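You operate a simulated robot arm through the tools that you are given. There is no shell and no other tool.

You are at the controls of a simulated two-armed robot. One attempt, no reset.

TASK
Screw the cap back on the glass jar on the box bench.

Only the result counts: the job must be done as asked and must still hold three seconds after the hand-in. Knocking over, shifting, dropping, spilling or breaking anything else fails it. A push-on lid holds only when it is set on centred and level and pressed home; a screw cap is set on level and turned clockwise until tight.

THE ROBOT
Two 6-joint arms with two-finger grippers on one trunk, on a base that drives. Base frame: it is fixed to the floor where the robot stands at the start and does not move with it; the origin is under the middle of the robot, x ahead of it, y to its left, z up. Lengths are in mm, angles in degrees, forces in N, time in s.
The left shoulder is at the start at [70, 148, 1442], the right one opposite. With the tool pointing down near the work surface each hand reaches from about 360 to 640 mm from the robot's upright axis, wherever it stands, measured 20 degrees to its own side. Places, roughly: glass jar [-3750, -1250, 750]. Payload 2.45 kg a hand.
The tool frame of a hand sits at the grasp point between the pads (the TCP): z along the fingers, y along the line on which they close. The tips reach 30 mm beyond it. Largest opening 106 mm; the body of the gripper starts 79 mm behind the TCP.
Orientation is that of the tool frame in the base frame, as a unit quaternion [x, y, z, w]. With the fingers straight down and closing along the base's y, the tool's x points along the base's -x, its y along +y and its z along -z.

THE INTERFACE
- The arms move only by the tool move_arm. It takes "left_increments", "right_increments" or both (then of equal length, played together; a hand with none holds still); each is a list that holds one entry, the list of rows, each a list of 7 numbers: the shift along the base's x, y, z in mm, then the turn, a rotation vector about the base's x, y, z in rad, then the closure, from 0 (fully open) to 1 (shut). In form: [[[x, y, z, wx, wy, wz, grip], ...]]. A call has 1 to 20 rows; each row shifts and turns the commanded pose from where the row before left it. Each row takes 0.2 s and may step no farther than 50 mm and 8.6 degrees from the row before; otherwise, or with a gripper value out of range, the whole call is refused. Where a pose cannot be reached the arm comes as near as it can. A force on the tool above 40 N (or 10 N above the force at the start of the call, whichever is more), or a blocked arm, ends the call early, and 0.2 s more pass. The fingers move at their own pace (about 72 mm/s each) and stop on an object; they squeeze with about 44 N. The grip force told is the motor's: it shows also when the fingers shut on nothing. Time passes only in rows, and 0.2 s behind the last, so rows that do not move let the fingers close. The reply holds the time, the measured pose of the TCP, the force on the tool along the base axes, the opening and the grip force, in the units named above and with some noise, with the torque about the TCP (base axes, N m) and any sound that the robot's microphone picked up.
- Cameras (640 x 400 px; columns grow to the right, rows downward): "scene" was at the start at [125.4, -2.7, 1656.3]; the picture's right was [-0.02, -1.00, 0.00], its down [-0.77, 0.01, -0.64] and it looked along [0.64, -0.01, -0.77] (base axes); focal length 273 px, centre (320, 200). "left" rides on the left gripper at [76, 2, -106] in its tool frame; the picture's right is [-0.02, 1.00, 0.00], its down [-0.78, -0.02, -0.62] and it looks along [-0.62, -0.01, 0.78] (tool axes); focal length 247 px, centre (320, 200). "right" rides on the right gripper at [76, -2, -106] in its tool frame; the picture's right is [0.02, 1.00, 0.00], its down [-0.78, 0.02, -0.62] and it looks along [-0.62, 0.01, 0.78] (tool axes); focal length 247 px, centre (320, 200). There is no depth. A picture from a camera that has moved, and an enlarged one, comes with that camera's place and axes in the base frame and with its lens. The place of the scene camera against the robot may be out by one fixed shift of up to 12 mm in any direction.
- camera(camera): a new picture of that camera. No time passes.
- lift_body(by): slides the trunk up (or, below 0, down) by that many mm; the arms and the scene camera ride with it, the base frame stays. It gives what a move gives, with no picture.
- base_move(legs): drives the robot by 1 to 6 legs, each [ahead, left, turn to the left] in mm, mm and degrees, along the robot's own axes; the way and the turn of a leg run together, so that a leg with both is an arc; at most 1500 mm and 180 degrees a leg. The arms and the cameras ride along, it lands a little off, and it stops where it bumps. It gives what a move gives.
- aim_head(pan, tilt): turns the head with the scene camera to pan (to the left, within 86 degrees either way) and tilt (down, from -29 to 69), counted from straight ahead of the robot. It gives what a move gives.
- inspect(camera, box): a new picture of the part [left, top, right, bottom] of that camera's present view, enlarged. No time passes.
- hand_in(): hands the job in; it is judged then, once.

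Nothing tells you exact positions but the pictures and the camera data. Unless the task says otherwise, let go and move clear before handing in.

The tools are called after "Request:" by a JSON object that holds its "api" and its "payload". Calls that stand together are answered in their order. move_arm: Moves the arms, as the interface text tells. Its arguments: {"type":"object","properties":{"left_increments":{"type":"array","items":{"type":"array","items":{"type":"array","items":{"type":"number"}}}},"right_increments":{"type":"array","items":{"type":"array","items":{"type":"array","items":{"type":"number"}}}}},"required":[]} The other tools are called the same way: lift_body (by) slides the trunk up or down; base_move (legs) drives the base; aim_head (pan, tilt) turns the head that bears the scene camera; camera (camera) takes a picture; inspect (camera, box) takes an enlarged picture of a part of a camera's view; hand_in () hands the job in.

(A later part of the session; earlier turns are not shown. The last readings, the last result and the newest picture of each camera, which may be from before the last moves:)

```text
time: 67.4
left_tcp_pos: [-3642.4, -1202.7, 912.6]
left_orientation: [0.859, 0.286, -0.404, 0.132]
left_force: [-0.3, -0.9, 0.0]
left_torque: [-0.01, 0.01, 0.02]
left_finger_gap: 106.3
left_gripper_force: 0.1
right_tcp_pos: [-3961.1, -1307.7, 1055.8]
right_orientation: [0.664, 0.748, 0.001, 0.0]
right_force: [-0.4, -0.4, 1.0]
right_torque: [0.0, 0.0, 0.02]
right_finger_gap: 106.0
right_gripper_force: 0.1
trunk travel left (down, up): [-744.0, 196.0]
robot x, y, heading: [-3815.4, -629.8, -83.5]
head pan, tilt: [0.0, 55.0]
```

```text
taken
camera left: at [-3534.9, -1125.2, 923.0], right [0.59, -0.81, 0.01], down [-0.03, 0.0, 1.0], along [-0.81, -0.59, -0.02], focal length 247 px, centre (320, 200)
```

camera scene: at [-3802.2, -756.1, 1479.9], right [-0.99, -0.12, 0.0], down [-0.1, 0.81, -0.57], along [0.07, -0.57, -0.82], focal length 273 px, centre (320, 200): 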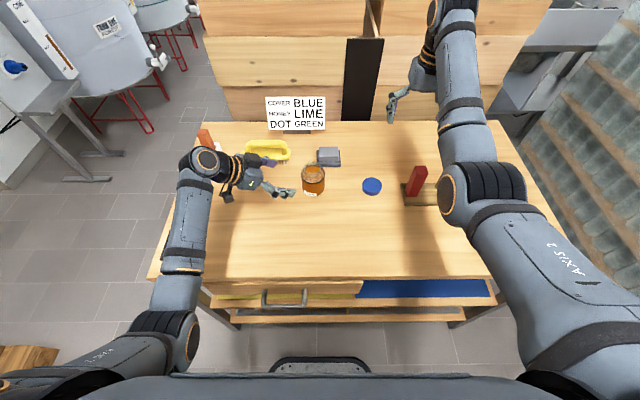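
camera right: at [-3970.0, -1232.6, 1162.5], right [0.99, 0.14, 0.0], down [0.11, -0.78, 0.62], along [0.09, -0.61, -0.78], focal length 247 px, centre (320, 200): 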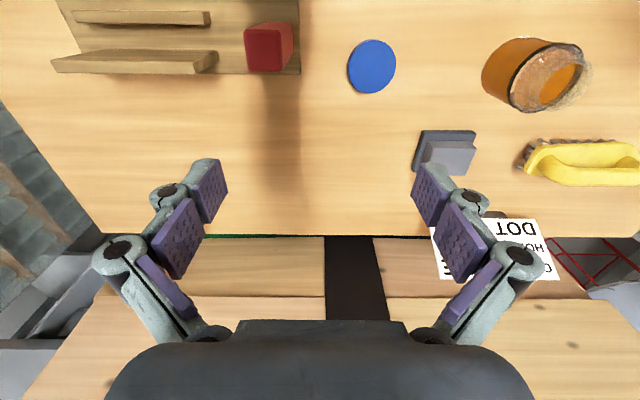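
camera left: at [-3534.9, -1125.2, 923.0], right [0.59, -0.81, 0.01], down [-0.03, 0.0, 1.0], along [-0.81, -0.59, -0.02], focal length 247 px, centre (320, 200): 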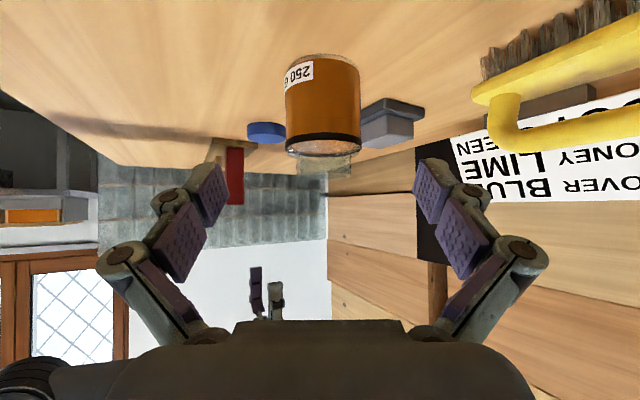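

The left arm is now well placed and the jar sits centred between its open fingers. I advance along the tool axis to the grip position, still open.

Request:
{"api": "move_arm", "payload": {"left_increments": [[[-13.1, -10.5, -14.2, 0, 0, 0, 0], [-13.1, -10.5, -14.2, 0, 0, 0, 0], [-13.1, -10.5, -14.2, 0, 0, 0, 0], [-13.1, -10.5, -14.2, 0, 0, 0, 0]]]}}

Request:
{"api": "camera", "payload": {"camera": "left"}}

Request:
{"api": "inspect", "payload": {"camera": "scene", "box": [200, 120, 400, 245]}}

```text
time: 68.4
left_tcp_pos: [-3695.0, -1246.8, 855.6]
left_orientation: [0.859, 0.286, -0.404, 0.131]
left_force: [-1.1, -1.0, 0.7]
left_torque: [-0.02, -0.02, 0.0]
left_finger_gap: 105.8
left_gripper_force: 0.0
right_tcp_pos: [-3961.5, -1308.4, 1055.1]
right_orientation: [0.663, 0.748, -0.001, -0.001]
right_force: [-0.1, 0.4, 0.4]
right_torque: [-0.02, -0.01, 0.0]
right_finger_gap: 106.2
right_gripper_force: 0.1
trunk travel left (down, up): [-744.0, 196.0]
robot x, y, heading: [-3818.1, -632.6, -82.8]
head pan, tilt: [0.0, 55.0]
```

```text
taken
camera left: at [-3587.0, -1168.7, 864.4], right [0.59, -0.81, 0.01], down [-0.03, 0.0, 1.0], along [-0.81, -0.59, -0.02], focal length 247 px, centre (320, 200)
```

left: 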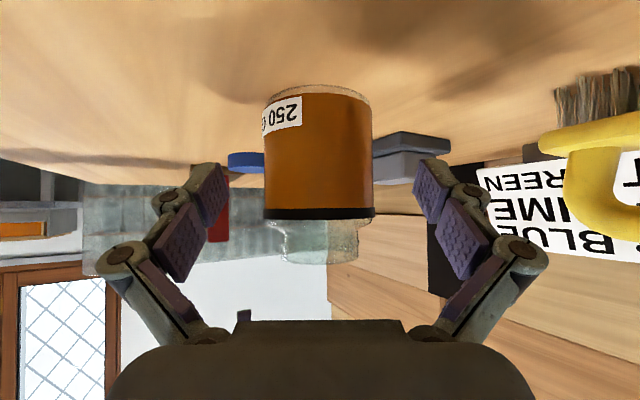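

```text
3.20 times, centred on (300, 182) of scene
camera zoom: at [-3802.9, -757.2, 1479.9], right [-0.99, -0.12, 0.0], down [-0.1, 0.81, -0.57], along [0.07, -0.57, -0.82], focal length 873 px, centre (384, 256)
```

zoom: 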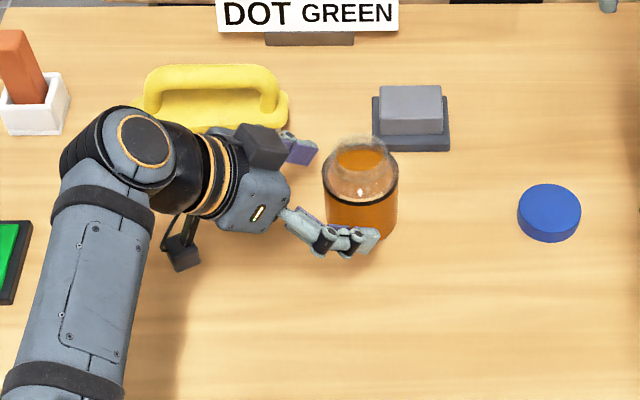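

The jar is centred between the fingers, about 28 mm ahead of the TCP. I do the last 21 mm step and close gently on the jar body.

Request:
{"api": "move_arm", "payload": {"left_increments": [[[-6.5, -4.8, -6.8, 0, 0, 0, 0], [-6.5, -4.8, -6.8, 0, 0, 0, 0], [0, 0, 0, 0, 0, 0, 0.1], [0, 0, 0, 0, 0, 0, 0.2], [0, 0, 0, 0, 0, 0, 0.27]]]}}

Request:
{"api": "camera", "payload": {"camera": "left"}}

```text
time: 69.6
left_tcp_pos: [-3706.7, -1254.9, 843.1]
left_orientation: [0.859, 0.286, -0.403, 0.13]
left_force: [0.8, -0.1, -0.4]
left_torque: [-0.02, -0.01, 0.0]
left_finger_gap: 77.2
left_gripper_force: 0.1
right_tcp_pos: [-3961.8, -1307.7, 1054.3]
right_orientation: [0.664, 0.748, 0.0, 0.0]
right_force: [0.3, 0.4, -0.1]
right_torque: [0.0, 0.01, 0.01]
right_finger_gap: 106.0
right_gripper_force: 0.0
trunk travel left (down, up): [-744.0, 196.0]
robot x, y, heading: [-3815.1, -633.3, -83.0]
head pan, tilt: [0.0, 55.0]
```

```text
taken
camera left: at [-3599.3, -1177.2, 851.8], right [0.59, -0.81, 0.01], down [-0.03, 0.0, 1.0], along [-0.81, -0.59, -0.02], focal length 247 px, centre (320, 200)
```

left: 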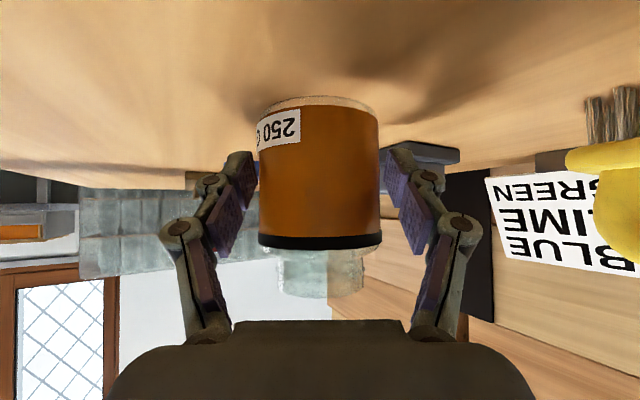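

The fingers straddle the jar evenly. I close until they hold it.

Request:
{"api": "move_arm", "payload": {"left_increments": [[[0, 0, 0, 0, 0, 0, 0.3], [0, 0, 0, 0, 0, 0, 0.33], [0, 0, 0, 0, 0, 0, 0.36], [0, 0, 0, 0, 0, 0, 0.4], [0, 0, 0, 0, 0, 0, 0.4]]]}}

Request:
{"api": "camera", "payload": {"camera": "left"}}

Request:
{"api": "inspect", "payload": {"camera": "scene", "box": [240, 120, 400, 220]}}

```text
time: 70.8
left_tcp_pos: [-3706.0, -1254.3, 842.2]
left_orientation: [0.859, 0.286, -0.403, 0.131]
left_force: [0.0, 1.4, 0.9]
left_torque: [0.17, 0.03, -0.05]
left_finger_gap: 67.4
left_gripper_force: 43.4
right_tcp_pos: [-3960.3, -1307.5, 1056.2]
right_orientation: [0.663, 0.748, 0.0, 0.0]
right_force: [-0.5, -0.5, 0.0]
right_torque: [-0.03, 0.0, 0.0]
right_finger_gap: 106.0
right_gripper_force: 0.0
trunk travel left (down, up): [-744.0, 196.0]
robot x, y, heading: [-3819.0, -634.7, -83.1]
head pan, tilt: [0.0, 55.0]
```

```text
taken
camera left: at [-3599.3, -1176.7, 852.0], right [0.59, -0.81, 0.01], down [-0.03, 0.0, 1.0], along [-0.81, -0.59, -0.02], focal length 247 px, centre (320, 200)
```

left: 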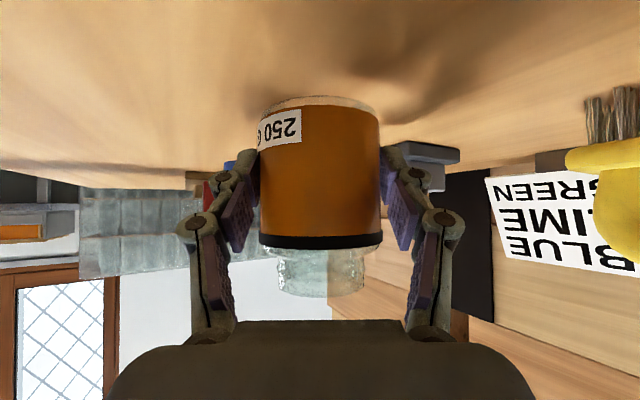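

```text
4.00 times, centred on (320, 170) of scene
camera zoom: at [-3802.3, -756.0, 1480.0], right [-0.99, -0.12, 0.0], down [-0.1, 0.81, -0.57], along [0.07, -0.57, -0.82], focal length 1091 px, centre (320, 320)
```

zoom: 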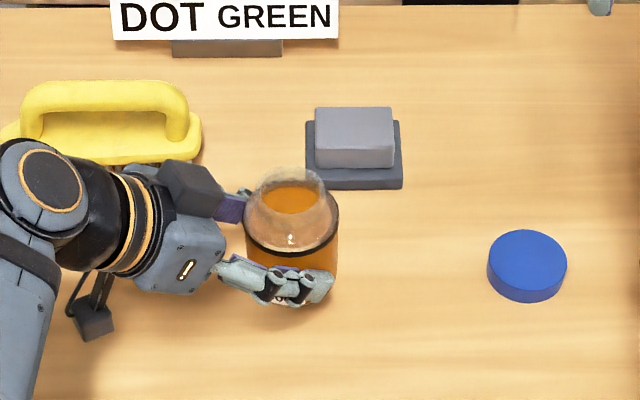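

The left hand holds the jar firmly (gap 67 mm, upright). Now I move the right hand over the cap at about [-3898, -1284], pre-turning it 80° counter-clockwise to leave a long clockwise stroke.

Request:
{"api": "move_arm", "payload": {"right_increments": [[[6.2, 2.3, -8, 0, 0, 0.1396, 0], [6.2, 2.3, -10, 0, 0, 0.1396, 0], [6.2, 2.3, -13, 0, 0, 0.1396, 0], [6.2, 2.3, -13, 0, 0, 0.1396, 0], [6.2, 2.3, -13, 0, 0, 0.1396, 0], [6.2, 2.3, -13, 0, 0, 0.1396, 0], [6.2, 2.3, -13, 0, 0, 0.1396, 0], [6.2, 2.3, -13, 0, 0, 0.1396, 0], [6.2, 2.3, -13, 0, 0, 0.1396, 0], [6.2, 2.3, -13, 0, 0, 0.1396, 0]]]}}

Request:
{"api": "camera", "payload": {"camera": "right"}}

Request:
{"api": "camera", "payload": {"camera": "scene"}}

```text
time: 73.0
left_tcp_pos: [-3705.9, -1254.5, 842.5]
left_orientation: [0.859, 0.286, -0.403, 0.132]
left_force: [0.6, 1.7, -0.3]
left_torque: [0.07, 0.0, -0.03]
left_finger_gap: 67.2
left_gripper_force: 44.6
right_tcp_pos: [-3899.2, -1285.5, 933.4]
right_orientation: [0.027, 1.0, 0.0, 0.0]
right_force: [0.2, -0.4, -0.4]
right_torque: [-0.01, -0.02, 0.02]
right_finger_gap: 105.7
right_gripper_force: 0.1
trunk travel left (down, up): [-744.0, 196.0]
robot x, y, heading: [-3817.2, -637.2, -83.1]
head pan, tilt: [0.0, 55.0]
```

```text
taken
camera right: at [-3975.3, -1283.2, 1039.8], right [0.03, 1.0, 0.0], down [0.78, -0.02, 0.62], along [0.62, -0.02, -0.78], focal length 247 px, centre (320, 200)
```

right: 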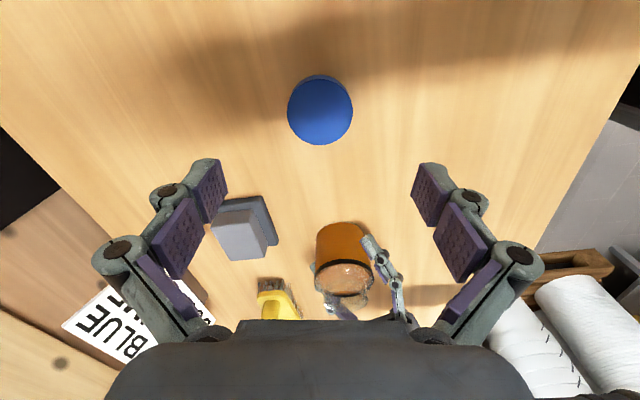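

```text
taken
camera scene: at [-3802.2, -756.1, 1480.0], right [-0.99, -0.12, 0.0], down [-0.1, 0.81, -0.57], along [0.07, -0.57, -0.82], focal length 273 px, centre (320, 200)
```

scene: 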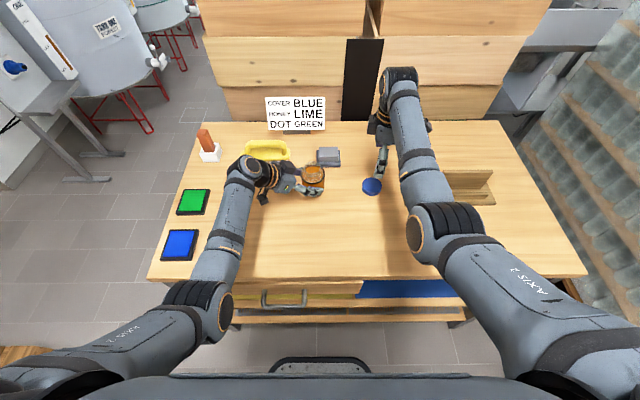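

The right hand is straight above the cap (cap centre ≈ [-3899, -1286], diameter 60). I descend with open fingers to just above it and look again.

Request:
{"api": "move_arm", "payload": {"right_increments": [[[0, 0, -24, 0, 0, 0, 0], [0, 0, -24, 0, 0, 0, 0], [0, 0, -20, 0, 0, 0, 0]]]}}

Request:
{"api": "camera", "payload": {"camera": "right"}}

Request:
{"api": "inspect", "payload": {"camera": "scene", "box": [290, 120, 450, 220]}}

Request:
{"api": "inspect", "payload": {"camera": "left", "box": [160, 60, 320, 160]}}

```text
time: 73.8
left_tcp_pos: [-3707.3, -1254.7, 842.4]
left_orientation: [0.859, 0.286, -0.404, 0.132]
left_force: [-0.6, 1.3, 1.1]
left_torque: [0.03, 0.04, -0.06]
left_finger_gap: 67.3
left_gripper_force: 43.9
right_tcp_pos: [-3900.2, -1286.6, 866.1]
right_orientation: [0.028, 1.0, 0.0, 0.0]
right_force: [0.0, 0.4, -1.2]
right_torque: [0.01, -0.01, 0.0]
right_finger_gap: 105.7
right_gripper_force: 0.1
trunk travel left (down, up): [-744.0, 196.0]
robot x, y, heading: [-3813.5, -635.6, -83.3]
head pan, tilt: [0.0, 55.0]
```

```text
taken
camera right: at [-3975.5, -1284.3, 972.4], right [0.03, 1.0, 0.0], down [0.78, -0.03, 0.62], along [0.62, -0.02, -0.78], focal length 247 px, centre (320, 200)
```

right: 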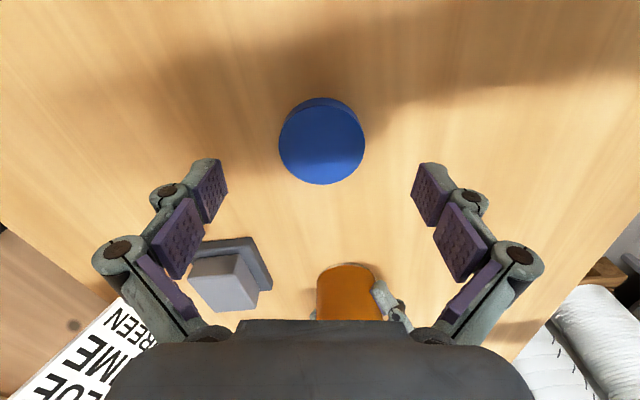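

```text
4.00 times, centred on (370, 170) of scene
camera zoom: at [-3802.3, -756.2, 1480.0], right [-0.99, -0.12, 0.0], down [-0.1, 0.81, -0.57], along [0.07, -0.57, -0.82], focal length 1091 px, centre (120, 320)
```

zoom: 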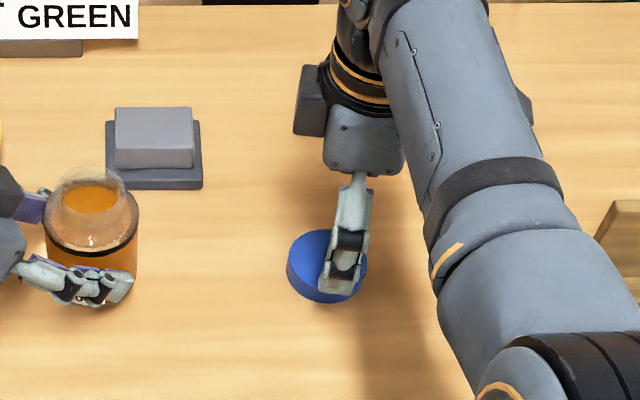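

```text
4.00 times, centred on (240, 110) of left
camera zoom: at [-3599.2, -1177.0, 852.0], right [0.59, -0.81, 0.01], down [-0.03, 0.0, 1.0], along [-0.81, -0.59, -0.02], focal length 988 px, centre (640, 560)
```

zoom: 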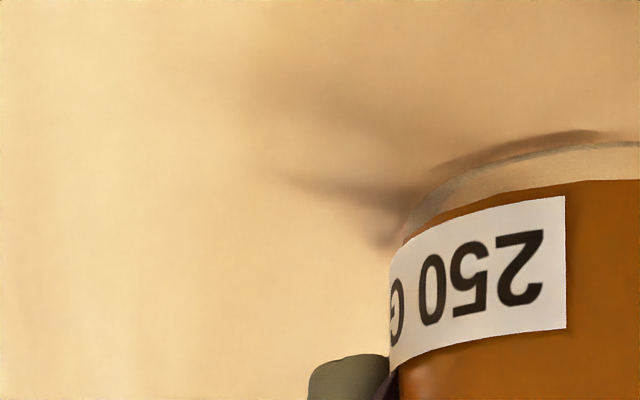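

The cap (top z ≈ 815, height ≈ 14 mm) is centred between the fingers. I lower the open fingers beside it to just above the bench.

Request:
{"api": "move_arm", "payload": {"right_increments": [[[1.3, 0.4, -15, 0, 0, 0, 0], [0, 0, -8, 0, 0, 0, 0], [0, 0, -4, 0, 0, 0, 0], [0, 0, -3, 0, 0, 0, 0]]]}}

Request:
{"api": "camera", "payload": {"camera": "right"}}

```text
time: 74.8
left_tcp_pos: [-3707.0, -1254.9, 842.6]
left_orientation: [0.859, 0.287, -0.404, 0.132]
left_force: [-1.2, 0.7, 0.4]
left_torque: [-0.01, 0.0, -0.01]
left_finger_gap: 67.0
left_gripper_force: 44.2
right_tcp_pos: [-3899.2, -1285.9, 835.8]
right_orientation: [0.028, 1.0, 0.0, -0.001]
right_force: [0.2, 0.0, -0.1]
right_torque: [-0.02, 0.04, -0.01]
right_finger_gap: 106.1
right_gripper_force: 0.0
trunk travel left (down, up): [-744.0, 196.0]
robot x, y, heading: [-3813.7, -636.0, -83.2]
head pan, tilt: [0.0, 55.0]
```

```text
taken
camera right: at [-3974.6, -1282.9, 942.8], right [0.03, 1.0, 0.0], down [0.78, -0.03, 0.62], along [0.62, -0.02, -0.78], focal length 247 px, centre (320, 200)
```

right: 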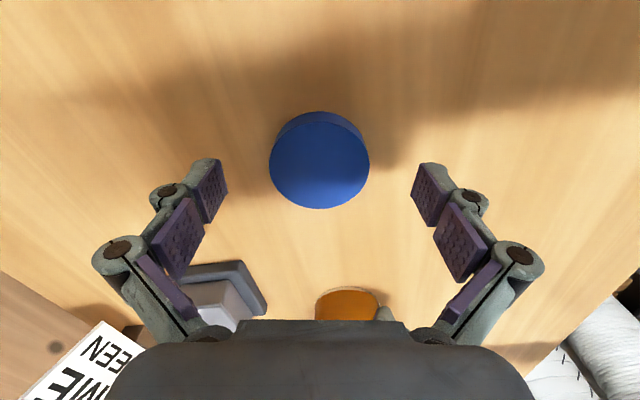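

Fingers straddle the cap with no contact force. I close on the cap.

Request:
{"api": "move_arm", "payload": {"right_increments": [[[0, 0, 0, 0, 0, 0, 0.2], [0, 0, 0, 0, 0, 0, 0.35], [0, 0, 0, 0, 0, 0, 0.42], [0, 0, 0, 0, 0, 0, 0.5], [0, 0, 0, 0, 0, 0, 0.5]]]}}

Request:
{"api": "camera", "payload": {"camera": "right"}}

```text
time: 76.0
left_tcp_pos: [-3706.7, -1254.3, 842.6]
left_orientation: [0.859, 0.286, -0.403, 0.131]
left_force: [-0.1, -1.1, 0.4]
left_torque: [-0.02, 0.04, 0.03]
left_finger_gap: 67.4
left_gripper_force: 44.3
right_tcp_pos: [-3899.1, -1285.3, 836.8]
right_orientation: [0.028, 1.0, -0.001, 0.0]
right_force: [-0.3, 1.3, 3.6]
right_torque: [0.03, -0.04, 0.03]
right_finger_gap: 58.0
right_gripper_force: 44.0
trunk travel left (down, up): [-744.0, 196.0]
robot x, y, heading: [-3812.9, -634.0, -83.3]
head pan, tilt: [0.0, 55.0]
```

```text
taken
camera right: at [-3974.4, -1282.9, 943.2], right [0.03, 1.0, 0.0], down [0.78, -0.03, 0.62], along [0.62, -0.02, -0.78], focal length 247 px, centre (320, 200)
```

right: 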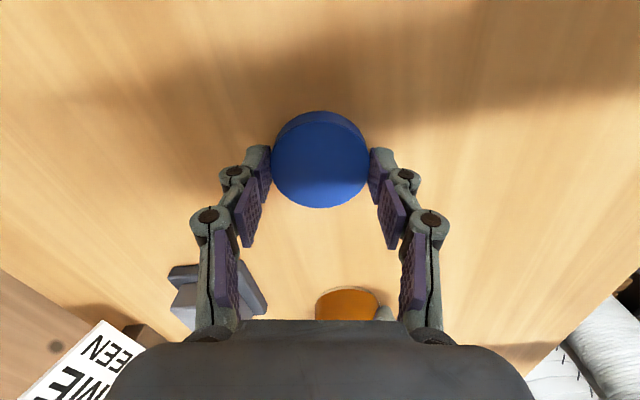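

The cap is gripped (gap 58 mm, 44 N). I lift it straight up, clear of the jar's rim height, and check it.

Request:
{"api": "move_arm", "payload": {"right_increments": [[[0, 0, 5, 0, 0, 0, 0.5], [0, 0, 20, 0, 0, 0, 0.5], [0, 0, 25, 0, 0, 0, 0.5], [0, 0, 25, 0, 0, 0, 0.5], [0, 0, 25, 0, 0, 0, 0.5], [0, 0, 25, 0, 0, 0, 0.5]]]}}

Request:
{"api": "camera", "payload": {"camera": "right"}}

Request:
{"api": "camera", "payload": {"camera": "left"}}

Request:
{"api": "inspect", "payload": {"camera": "scene", "box": [240, 90, 440, 215]}}

```text
time: 77.4
left_tcp_pos: [-3706.7, -1254.9, 842.8]
left_orientation: [0.859, 0.287, -0.403, 0.132]
left_force: [0.2, 1.5, 1.8]
left_torque: [0.04, 0.0, 0.05]
left_finger_gap: 67.1
left_gripper_force: 44.2
right_tcp_pos: [-3897.5, -1286.0, 960.6]
right_orientation: [0.027, 1.0, 0.0, 0.0]
right_force: [0.2, 0.0, -0.3]
right_torque: [0.03, -0.02, -0.01]
right_finger_gap: 57.9
right_gripper_force: 44.0
trunk travel left (down, up): [-744.0, 196.0]
robot x, y, heading: [-3816.7, -633.1, -83.2]
head pan, tilt: [0.0, 55.0]
```

```text
taken
camera right: at [-3974.4, -1283.0, 1068.2], right [0.03, 1.0, 0.0], down [0.78, -0.03, 0.62], along [0.62, -0.02, -0.78], focal length 247 px, centre (320, 200)
```

right: 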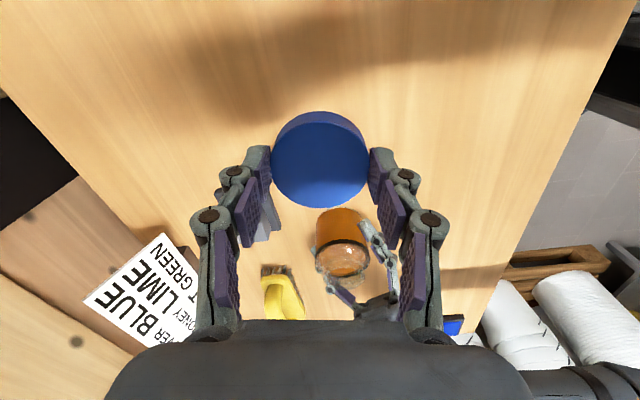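

```text
taken
camera left: at [-3599.2, -1176.9, 851.9], right [0.59, -0.81, 0.01], down [-0.03, 0.0, 1.0], along [-0.81, -0.59, -0.02], focal length 247 px, centre (320, 200)
```

left: 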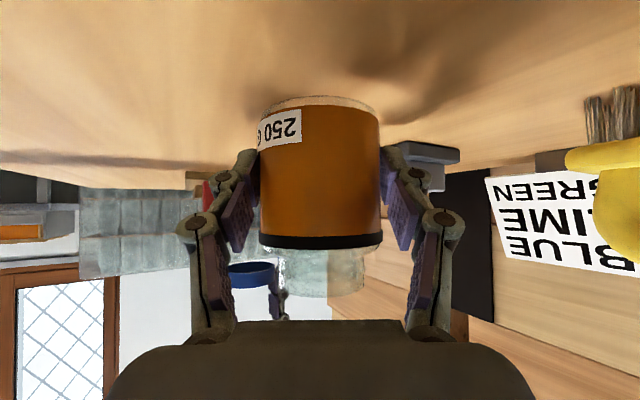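

```text
3.20 times, centred on (340, 152) of scene
camera zoom: at [-3802.1, -756.1, 1479.9], right [-0.99, -0.12, 0.0], down [-0.1, 0.81, -0.57], along [0.07, -0.57, -0.82], focal length 873 px, centre (256, 352)
```

zoom: 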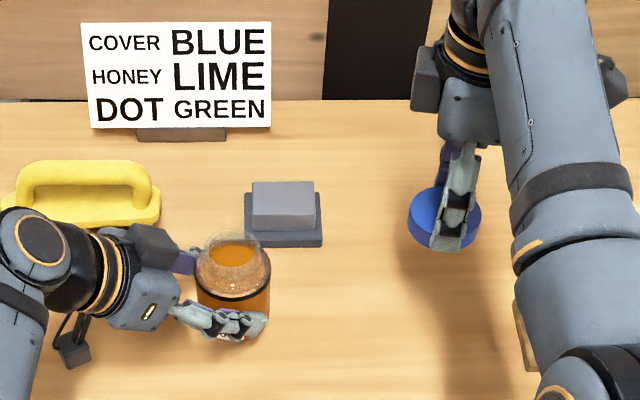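

The cap is held top-up, its open side down. I zoom in on the jar's rim from the right hand to fix the rim centre before moving across.

Request:
{"api": "inspect", "payload": {"camera": "right", "box": [280, 190, 408, 270]}}

Request:
{"api": "inspect", "payload": {"camera": "left", "box": [220, 200, 412, 320]}}

Request:
{"api": "inspect", "payload": {"camera": "scene", "box": [280, 145, 360, 195]}}

```text
5.00 times, centred on (344, 230) of right
camera zoom: at [-3974.4, -1283.0, 1068.2], right [0.03, 1.0, 0.0], down [0.78, -0.03, 0.62], along [0.62, -0.02, -0.78], focal length 1235 px, centre (200, 50)
```

zoom: 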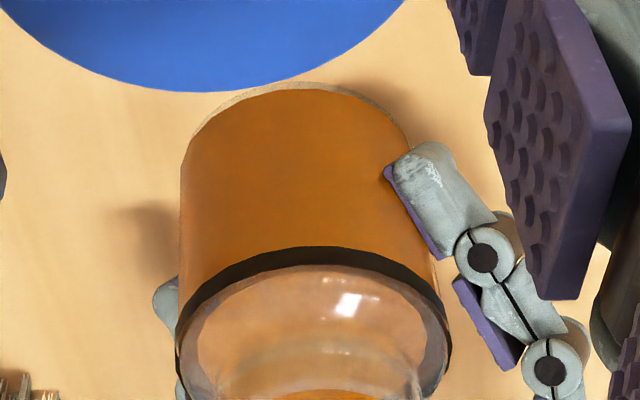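

```text
3.33 times, centred on (316, 260) of left
camera zoom: at [-3599.2, -1176.9, 851.9], right [0.59, -0.81, 0.01], down [-0.03, 0.0, 1.0], along [-0.81, -0.59, -0.02], focal length 823 px, centre (333, 0)
```

zoom: 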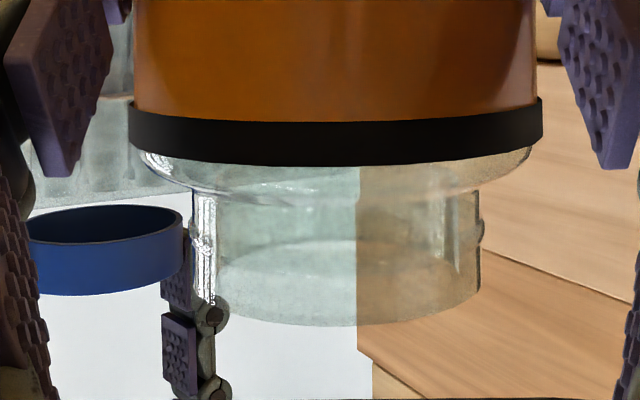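

```text
8.00 times, centred on (320, 170) of scene
camera zoom: at [-3802.1, -756.1, 1479.9], right [-0.99, -0.12, 0.0], down [-0.1, 0.81, -0.57], along [0.07, -0.57, -0.82], focal length 2183 px, centre (320, 440)
```

zoom: 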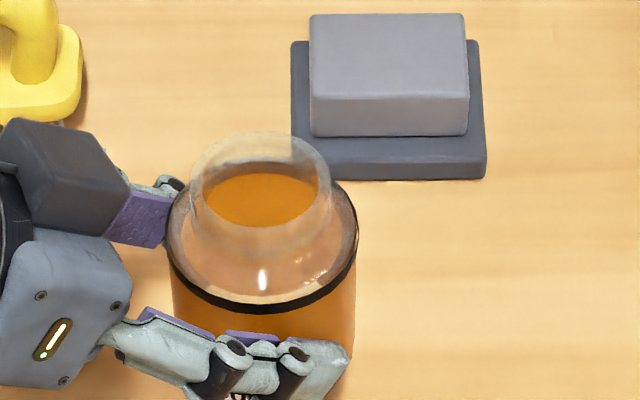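

The jar axis comes out at ≈ [-3716, -1262.5], rim z ≈ 894. The left gripper's upper housing would obstruct the right fingers between headings 0° and 75°, so I'll first turn the held cap 90° clockwise in the air, so that strokes can run in the free sector.

Request:
{"api": "move_arm", "payload": {"right_increments": [[[0, 0, 5, 0, 0, -0.1309, 0.5], [0, 0, 5, 0, 0, -0.1309, 0.5], [0, 0, 0, 0, 0, -0.1309, 0.5], [0, 0, 0, 0, 0, -0.1309, 0.5], [0, 0, 0, 0, 0, -0.1309, 0.5], [0, 0, 0, 0, 0, -0.1309, 0.5], [0, 0, 0, 0, 0, -0.1309, 0.5], [0, 0, 0, 0, 0, -0.1309, 0.5], [0, 0, 0, 0, 0, -0.1309, 0.5], [0, 0, 0, 0, 0, -0.1309, 0.5], [0, 0, 0, 0, 0, -0.1309, 0.5], [0, 0, 0, 0, 0, -0.1309, 0.5]]]}}

Request:
{"api": "camera", "payload": {"camera": "right"}}

Request:
{"api": "camera", "payload": {"camera": "scene"}}

```text
time: 80.0
left_tcp_pos: [-3707.0, -1254.8, 842.4]
left_orientation: [0.859, 0.287, -0.403, 0.132]
left_force: [0.2, 0.8, 1.0]
left_torque: [-0.01, 0.04, -0.05]
left_finger_gap: 67.2
left_gripper_force: 43.6
right_tcp_pos: [-3898.3, -1284.8, 970.3]
right_orientation: [0.727, 0.686, 0.001, -0.001]
right_force: [-0.2, 0.4, -0.7]
right_torque: [-0.01, -0.01, -0.02]
right_finger_gap: 57.8
right_gripper_force: 43.8
trunk travel left (down, up): [-744.0, 196.0]
robot x, y, heading: [-3814.1, -633.5, -83.3]
head pan, tilt: [0.0, 55.0]
```

```text
taken
camera right: at [-3894.9, -1208.5, 1077.8], right [1.0, -0.04, 0.0], down [-0.03, -0.78, 0.62], along [-0.02, -0.62, -0.78], focal length 247 px, centre (320, 200)
```

right: 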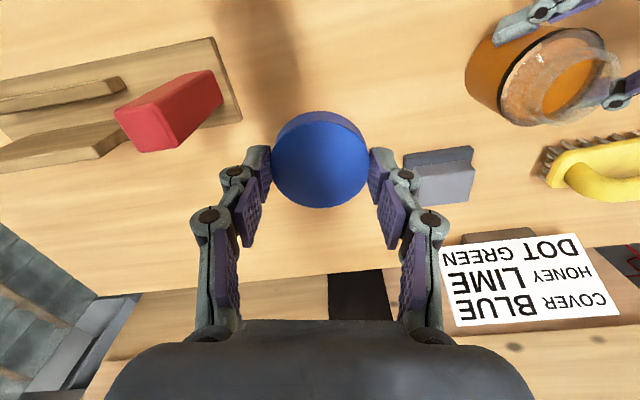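

```text
taken
camera scene: at [-3802.2, -756.2, 1479.9], right [-0.99, -0.12, 0.0], down [-0.1, 0.81, -0.57], along [0.07, -0.57, -0.82], focal length 273 px, centre (320, 200)
```

scene: 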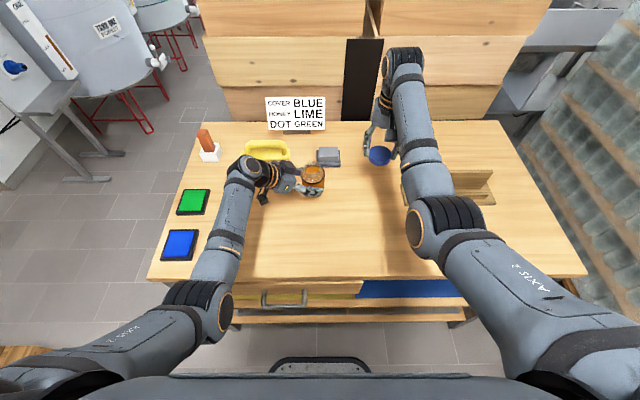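

The cap is now turned to heading -3°, still level. I use this new right-hand view to refine the jar's rim centre.

Request:
{"api": "inspect", "payload": {"camera": "right", "box": [480, 20, 640, 120]}}

```text
4.00 times, centred on (560, 70) of right
camera zoom: at [-3894.9, -1208.5, 1077.8], right [1.0, -0.04, 0.0], down [-0.03, -0.78, 0.62], along [-0.02, -0.62, -0.78], focal length 988 px, centre (-640, 720)
```

zoom: 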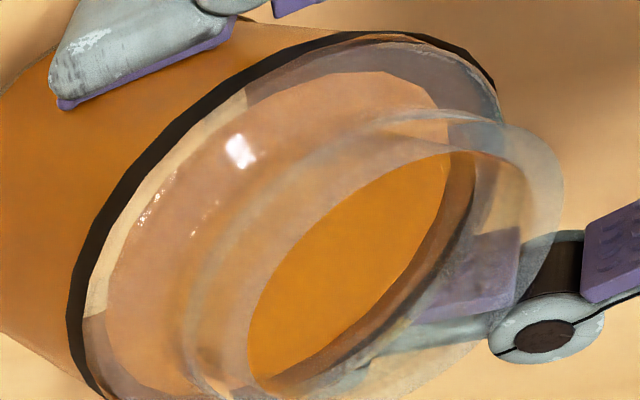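

The rim centre estimate settles at ≈ [-3717, -1262.5]. I carry the cap across to above the jar, still about 30 mm clear of the rim.

Request:
{"api": "move_arm", "payload": {"right_increments": [[[36.2, 4.46, -1.6, 0, 0, 0, 0.5], [36.2, 4.46, -1.6, 0, 0, 0, 0.5], [36.2, 4.46, -1.6, 0, 0, 0, 0.5], [36.2, 4.46, -1.6, 0, 0, 0, 0.5], [36.2, 4.46, -1.6, 0, 0, 0, 0.5]]]}}

Request:
{"api": "camera", "payload": {"camera": "right"}}

Request:
{"api": "inspect", "payload": {"camera": "left", "box": [200, 180, 440, 330]}}

Request:
{"api": "inspect", "payload": {"camera": "scene", "box": [260, 120, 388, 200]}}

```text
time: 81.2
left_tcp_pos: [-3705.7, -1254.2, 842.7]
left_orientation: [0.859, 0.286, -0.404, 0.131]
left_force: [-0.4, 0.0, 2.0]
left_torque: [0.09, -0.13, -0.01]
left_finger_gap: 66.9
left_gripper_force: 44.0
right_tcp_pos: [-3715.6, -1262.0, 960.9]
right_orientation: [0.726, 0.687, 0.0, 0.0]
right_force: [-0.2, 1.0, -1.2]
right_torque: [-0.02, 0.01, 0.0]
right_finger_gap: 57.6
right_gripper_force: 44.3
trunk travel left (down, up): [-744.0, 196.0]
robot x, y, heading: [-3814.5, -632.0, -83.3]
head pan, tilt: [0.0, 55.0]
```

```text
taken
camera right: at [-3712.3, -1185.9, 1068.0], right [1.0, -0.03, 0.0], down [-0.03, -0.78, 0.62], along [-0.02, -0.62, -0.78], focal length 247 px, centre (320, 200)
```

right: 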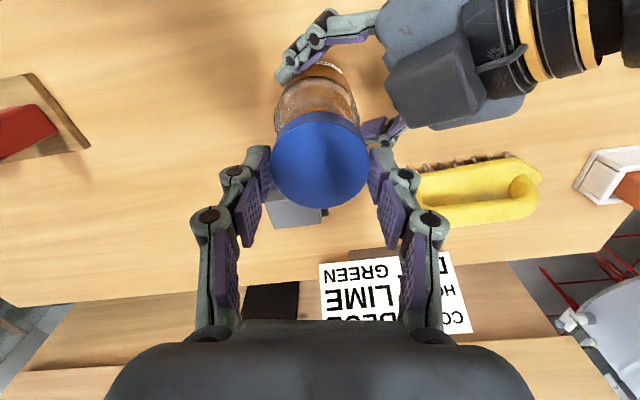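

```text
2.67 times, centred on (320, 255) of left
camera zoom: at [-3598.7, -1176.9, 851.8], right [0.59, -0.81, 0.01], down [-0.02, 0.0, 1.0], along [-0.81, -0.59, -0.02], focal length 659 px, centre (320, 53)
```

zoom: 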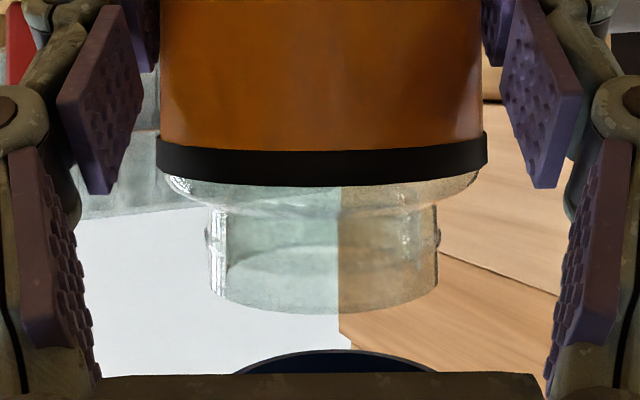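

```text
5.00 times, centred on (324, 160) of scene
camera zoom: at [-3801.0, -755.9, 1479.9], right [-0.99, -0.12, 0.0], down [-0.1, 0.81, -0.57], along [0.07, -0.57, -0.82], focal length 1364 px, centre (300, 400)
```

zoom: 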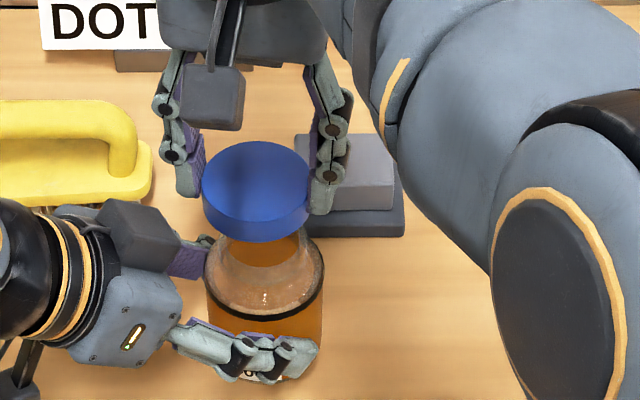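

The cap hovers over the jar; the views suggest it's about 2.5 mm off. I correct by (-2.5, +1.1) and lower to just above the rim for a closer check.

Request:
{"api": "move_arm", "payload": {"right_increments": [[[-2.5, 1.1, -10, 0, 0, 0, 0.5], [0, 0, -12, 0, 0, 0, 0.5]]]}}

Request:
{"api": "inspect", "payload": {"camera": "left", "box": [200, 180, 440, 330]}}

Request:
{"api": "inspect", "payload": {"camera": "scene", "box": [270, 130, 366, 190]}}

Request:
{"api": "camera", "payload": {"camera": "right"}}

```text
time: 81.8
left_tcp_pos: [-3706.2, -1253.9, 841.6]
left_orientation: [0.859, 0.286, -0.403, 0.131]
left_force: [1.4, 0.9, 1.2]
left_torque: [0.03, 0.03, 0.04]
left_finger_gap: 67.1
left_gripper_force: 44.2
right_tcp_pos: [-3719.1, -1259.5, 940.4]
right_orientation: [0.726, 0.688, 0.0, 0.001]
right_force: [-0.5, 0.2, 0.1]
right_torque: [-0.03, -0.01, 0.01]
right_finger_gap: 57.8
right_gripper_force: 44.1
trunk travel left (down, up): [-744.0, 196.0]
robot x, y, heading: [-3814.6, -631.1, -83.2]
head pan, tilt: [0.0, 55.0]
```

```text
2.67 times, centred on (320, 255) of left
camera zoom: at [-3598.9, -1176.8, 851.9], right [0.59, -0.81, 0.01], down [-0.03, 0.0, 1.0], along [-0.81, -0.59, -0.02], focal length 659 px, centre (320, 53)
```

zoom: 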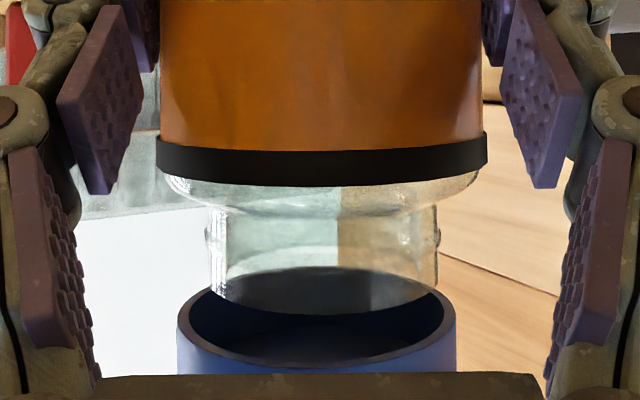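

```text
6.67 times, centred on (318, 160) of scene
camera zoom: at [-3801.9, -756.1, 1480.0], right [-0.99, -0.12, 0.0], down [-0.1, 0.81, -0.57], along [0.07, -0.57, -0.82], focal length 1819 px, centre (333, 467)
```

zoom: 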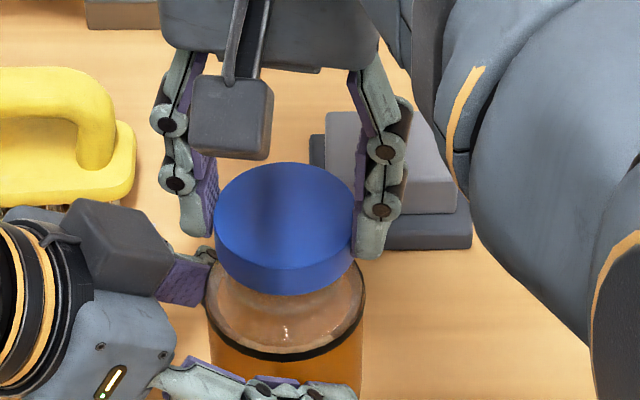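

```text
taken
camera right: at [-3716.8, -1184.0, 1047.0], right [1.0, -0.03, 0.0], down [-0.03, -0.78, 0.62], along [-0.02, -0.62, -0.78], focal length 247 px, centre (320, 200)
```

right: 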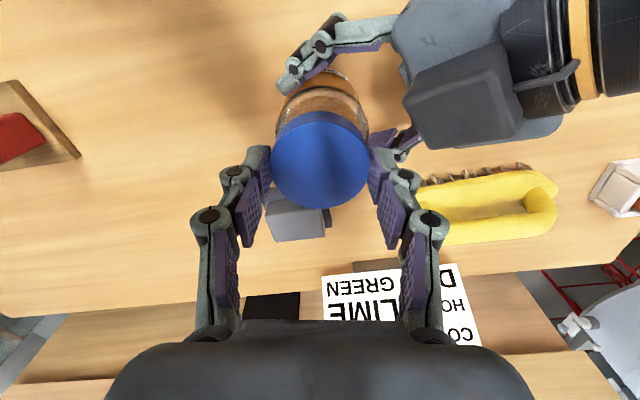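

The cap is about 1.5 mm off now the other way. Let me zoom in closer on the cap mouth from the left hand to check level and centring.

Request:
{"api": "inspect", "payload": {"camera": "left", "box": [256, 250, 384, 330]}}

Request:
{"api": "inspect", "payload": {"camera": "right", "box": [256, 80, 384, 160]}}

```text
5.00 times, centred on (320, 290) of left
camera zoom: at [-3598.9, -1176.8, 851.9], right [0.59, -0.81, 0.01], down [-0.03, 0.0, 1.0], along [-0.81, -0.59, -0.02], focal length 1235 px, centre (320, -250)
```

zoom: 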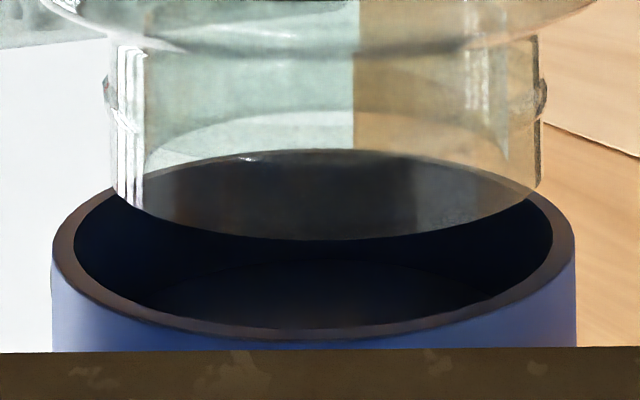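

```text
5.00 times, centred on (320, 120) of right
camera zoom: at [-3716.8, -1184.0, 1047.0], right [1.0, -0.03, 0.0], down [-0.03, -0.78, 0.62], along [-0.02, -0.62, -0.78], focal length 1235 px, centre (320, 600)
```

zoom: 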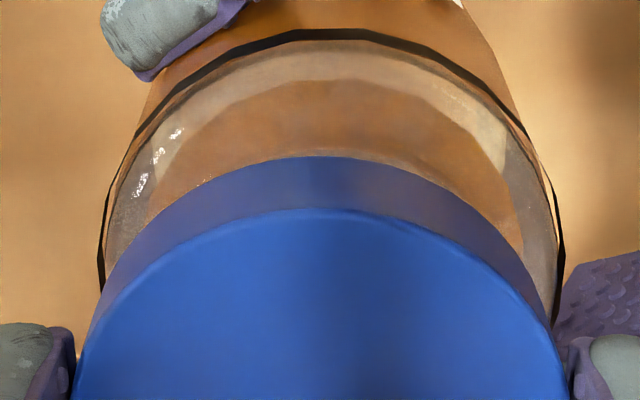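

The cap is level and 7–8 mm above the rim, about 1.5 mm off centre. I correct by (+1.5, -0.8) and lower it in small steps onto the neck, watching the force.

Request:
{"api": "move_arm", "payload": {"right_increments": [[[1.5, -0.8, 0, 0, 0, 0, 0.5], [0, 0, -2.5, 0, 0, 0, 0.5], [0, 0, -2.5, 0, 0, 0, 0.5], [0, 0, -2, 0, 0, 0, 0.5]]]}}

Request:
{"api": "inspect", "payload": {"camera": "left", "box": [256, 250, 384, 330]}}

Request:
{"api": "inspect", "payload": {"camera": "right", "box": [256, 80, 384, 160]}}

Request:
{"api": "inspect", "payload": {"camera": "scene", "box": [270, 130, 366, 190]}}

```text
time: 82.8
left_tcp_pos: [-3707.2, -1255.3, 842.6]
left_orientation: [0.859, 0.287, -0.404, 0.132]
left_force: [1.8, 0.3, 1.5]
left_torque: [0.04, -0.11, -0.01]
left_finger_gap: 67.1
left_gripper_force: 43.8
right_tcp_pos: [-3719.3, -1260.4, 934.7]
right_orientation: [0.726, 0.688, 0.0, 0.0]
right_force: [0.6, -0.7, 0.7]
right_torque: [0.0, -0.01, -0.01]
right_finger_gap: 58.0
right_gripper_force: 43.7
right hand out of reach, approached as far as the arm can: row 3
trunk travel left (down, up): [-744.0, 196.0]
robot x, y, heading: [-3815.5, -633.2, -83.3]
head pan, tilt: [0.0, 55.0]
```

```text
5.00 times, centred on (320, 290) of left
camera zoom: at [-3598.9, -1176.9, 851.9], right [0.59, -0.81, 0.01], down [-0.03, 0.0, 1.0], along [-0.81, -0.59, -0.02], focal length 1235 px, centre (320, -250)
```

zoom: 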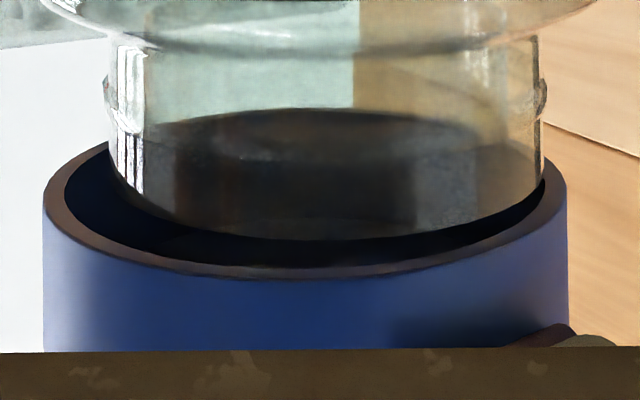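

```text
5.00 times, centred on (320, 120) of right
camera zoom: at [-3717.0, -1183.0, 1041.2], right [1.0, -0.03, 0.0], down [-0.03, -0.78, 0.62], along [-0.02, -0.62, -0.78], focal length 1235 px, centre (320, 600)
```

zoom: 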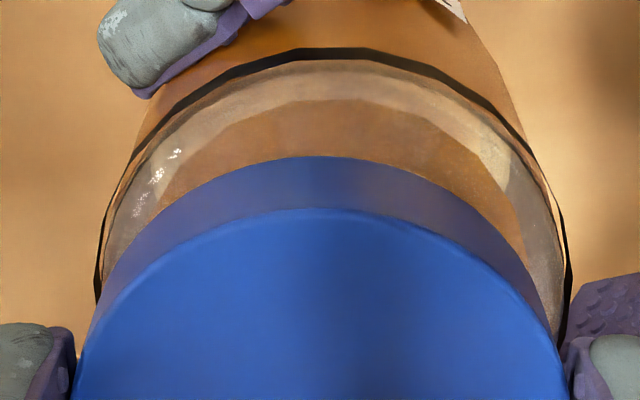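

```text
6.67 times, centred on (318, 160) of scene
camera zoom: at [-3801.7, -756.1, 1480.0], right [-0.99, -0.12, 0.0], down [-0.1, 0.81, -0.57], along [0.07, -0.57, -0.82], focal length 1819 px, centre (333, 467)
```

zoom: 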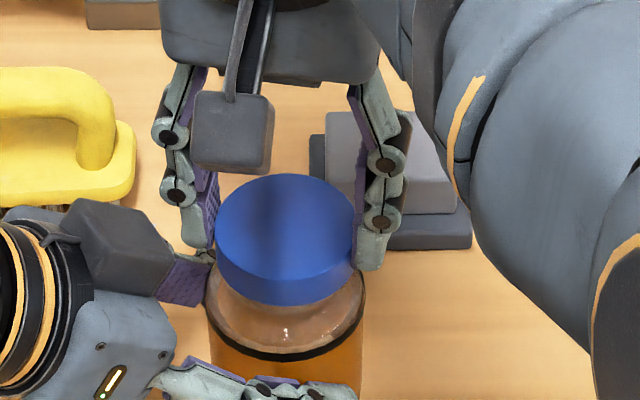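

The cap is just above the rim (2 mm) but about 2.4 mm off since one row couldn't be followed exactly. I correct by (+1.5, -1.9) before lowering.

Request:
{"api": "move_arm", "payload": {"right_increments": [[[0.8, -1.0, 0, 0, 0, 0, 0.5], [0.7, -0.9, 0, 0, 0, 0, 0.5], [0, 0, 0, 0, 0, 0, 0.5]]]}}

Request:
{"api": "inspect", "payload": {"camera": "left", "box": [256, 250, 384, 330]}}

Request:
{"api": "inspect", "payload": {"camera": "scene", "box": [270, 130, 366, 190]}}

Request:
{"api": "inspect", "payload": {"camera": "right", "box": [240, 70, 400, 170]}}

```text
time: 83.6
left_tcp_pos: [-3707.2, -1254.7, 842.1]
left_orientation: [0.858, 0.287, -0.404, 0.133]
left_force: [1.6, 0.6, 1.7]
left_torque: [0.05, -0.12, 0.0]
left_finger_gap: 67.1
left_gripper_force: 43.9
right_tcp_pos: [-3720.8, -1260.7, 934.5]
right_orientation: [0.726, 0.687, 0.0, -0.001]
right_force: [0.1, -0.5, -0.7]
right_torque: [0.01, 0.0, 0.01]
right_finger_gap: 57.7
right_gripper_force: 44.0
trunk travel left (down, up): [-744.0, 196.0]
robot x, y, heading: [-3813.6, -635.6, -83.2]
head pan, tilt: [0.0, 55.0]
```

```text
5.00 times, centred on (320, 290) of left
camera zoom: at [-3599.0, -1176.9, 851.9], right [0.59, -0.81, 0.01], down [-0.03, 0.0, 1.0], along [-0.81, -0.59, -0.02], focal length 1235 px, centre (320, -250)
```

zoom: 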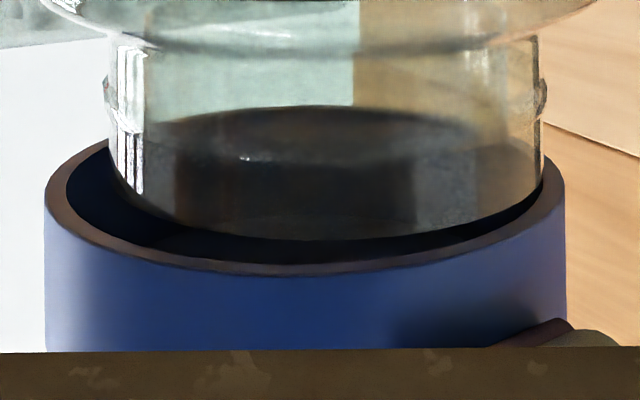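

```text
6.67 times, centred on (318, 160) of scene
camera zoom: at [-3801.7, -756.1, 1479.9], right [-0.99, -0.12, 0.0], down [-0.1, 0.81, -0.57], along [0.07, -0.57, -0.82], focal length 1819 px, centre (333, 467)
```

zoom: 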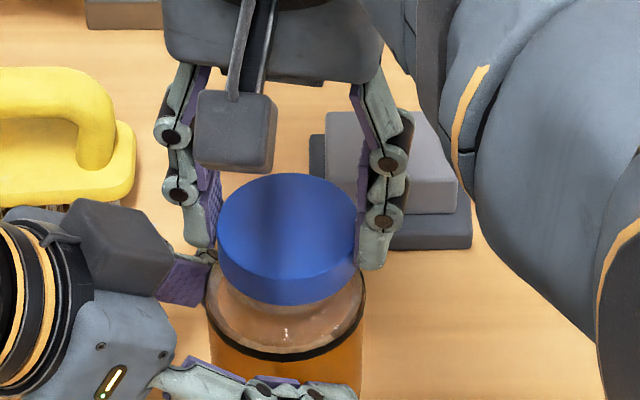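

```text
4.00 times, centred on (320, 120) of right
camera zoom: at [-3717.8, -1183.7, 1041.1], right [1.0, -0.03, 0.0], down [-0.03, -0.78, 0.62], along [-0.02, -0.62, -0.78], focal length 988 px, centre (320, 520)
```

zoom: 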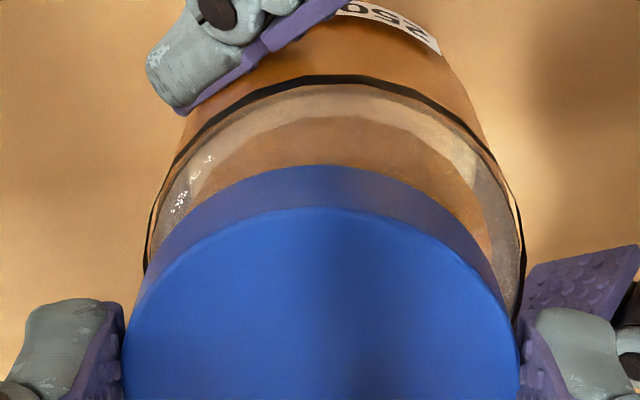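

The right hand isn't following small corrections at this spot (it moved slightly the opposite way with no contact force). I raise it a bit and test how it tracks there.

Request:
{"api": "move_arm", "payload": {"right_increments": [[[0, 0, 6, 0, 0, 0, 0.5], [0, 0, 6, 0, 0, 0, 0.5], [0, 0, 0, 0, 0, 0, 0.5]]]}}

Request:
{"api": "move_arm", "payload": {"right_increments": [[[2, 0, 0, 0, 0, 0, 0.5], [2, 0, 0, 0, 0, 0, 0.5], [0, 0, 0, 0, 0, 0, 0.5]]]}}

Request:
{"api": "aim_head", "payload": {"pan": -20, "tilt": 60}}

Request:
{"api": "camera", "payload": {"camera": "scene"}}

```text
time: 84.4
left_tcp_pos: [-3707.4, -1255.4, 842.6]
left_orientation: [0.859, 0.286, -0.404, 0.131]
left_force: [1.9, 0.4, 1.1]
left_torque: [0.01, -0.04, 0.0]
left_finger_gap: 67.1
left_gripper_force: 44.0
right_tcp_pos: [-3720.1, -1261.5, 946.4]
right_orientation: [0.726, 0.688, 0.001, 0.0]
right_force: [-0.7, 0.4, -0.4]
right_torque: [-0.01, 0.01, 0.0]
right_finger_gap: 57.7
right_gripper_force: 43.9
trunk travel left (down, up): [-744.0, 196.0]
robot x, y, heading: [-3812.3, -635.5, -83.4]
head pan, tilt: [0.0, 55.0]
```

```text
time: 85.2
left_tcp_pos: [-3707.0, -1254.2, 843.5]
left_orientation: [0.858, 0.286, -0.405, 0.132]
left_force: [2.3, 0.3, 1.4]
left_torque: [0.0, -0.01, 0.01]
left_finger_gap: 67.0
left_gripper_force: 44.2
right_tcp_pos: [-3716.4, -1260.9, 946.2]
right_orientation: [0.726, 0.687, 0.0, 0.0]
right_force: [0.3, -0.1, -0.2]
right_torque: [-0.02, 0.02, -0.01]
right_finger_gap: 57.8
right_gripper_force: 44.5
trunk travel left (down, up): [-744.0, 196.0]
robot x, y, heading: [-3819.3, -633.7, -83.2]
head pan, tilt: [0.0, 55.0]
```

```text
time: 86.0
left_tcp_pos: [-3706.9, -1254.8, 841.7]
left_orientation: [0.859, 0.286, -0.404, 0.131]
left_force: [1.8, 0.4, 2.1]
left_torque: [0.01, -0.02, 0.03]
left_finger_gap: 67.1
left_gripper_force: 44.2
right_tcp_pos: [-3717.3, -1260.9, 947.1]
right_orientation: [0.726, 0.687, 0.001, 0.0]
right_force: [0.3, 0.6, -0.4]
right_torque: [-0.03, 0.01, -0.01]
right_finger_gap: 57.9
right_gripper_force: 43.9
trunk travel left (down, up): [-744.0, 196.0]
robot x, y, heading: [-3814.7, -632.2, -83.4]
head pan, tilt: [-20.0, 60.0]
```

```text
taken
camera scene: at [-3825.6, -749.5, 1473.9], right [-0.97, 0.23, 0.0], down [0.2, 0.84, -0.5], along [-0.11, -0.49, -0.87], focal length 273 px, centre (320, 200)
```

scene: 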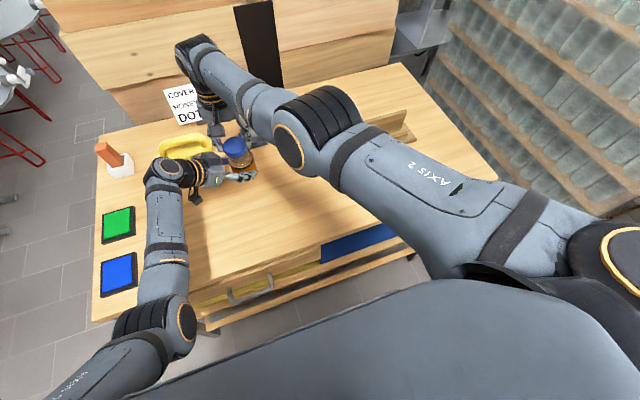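

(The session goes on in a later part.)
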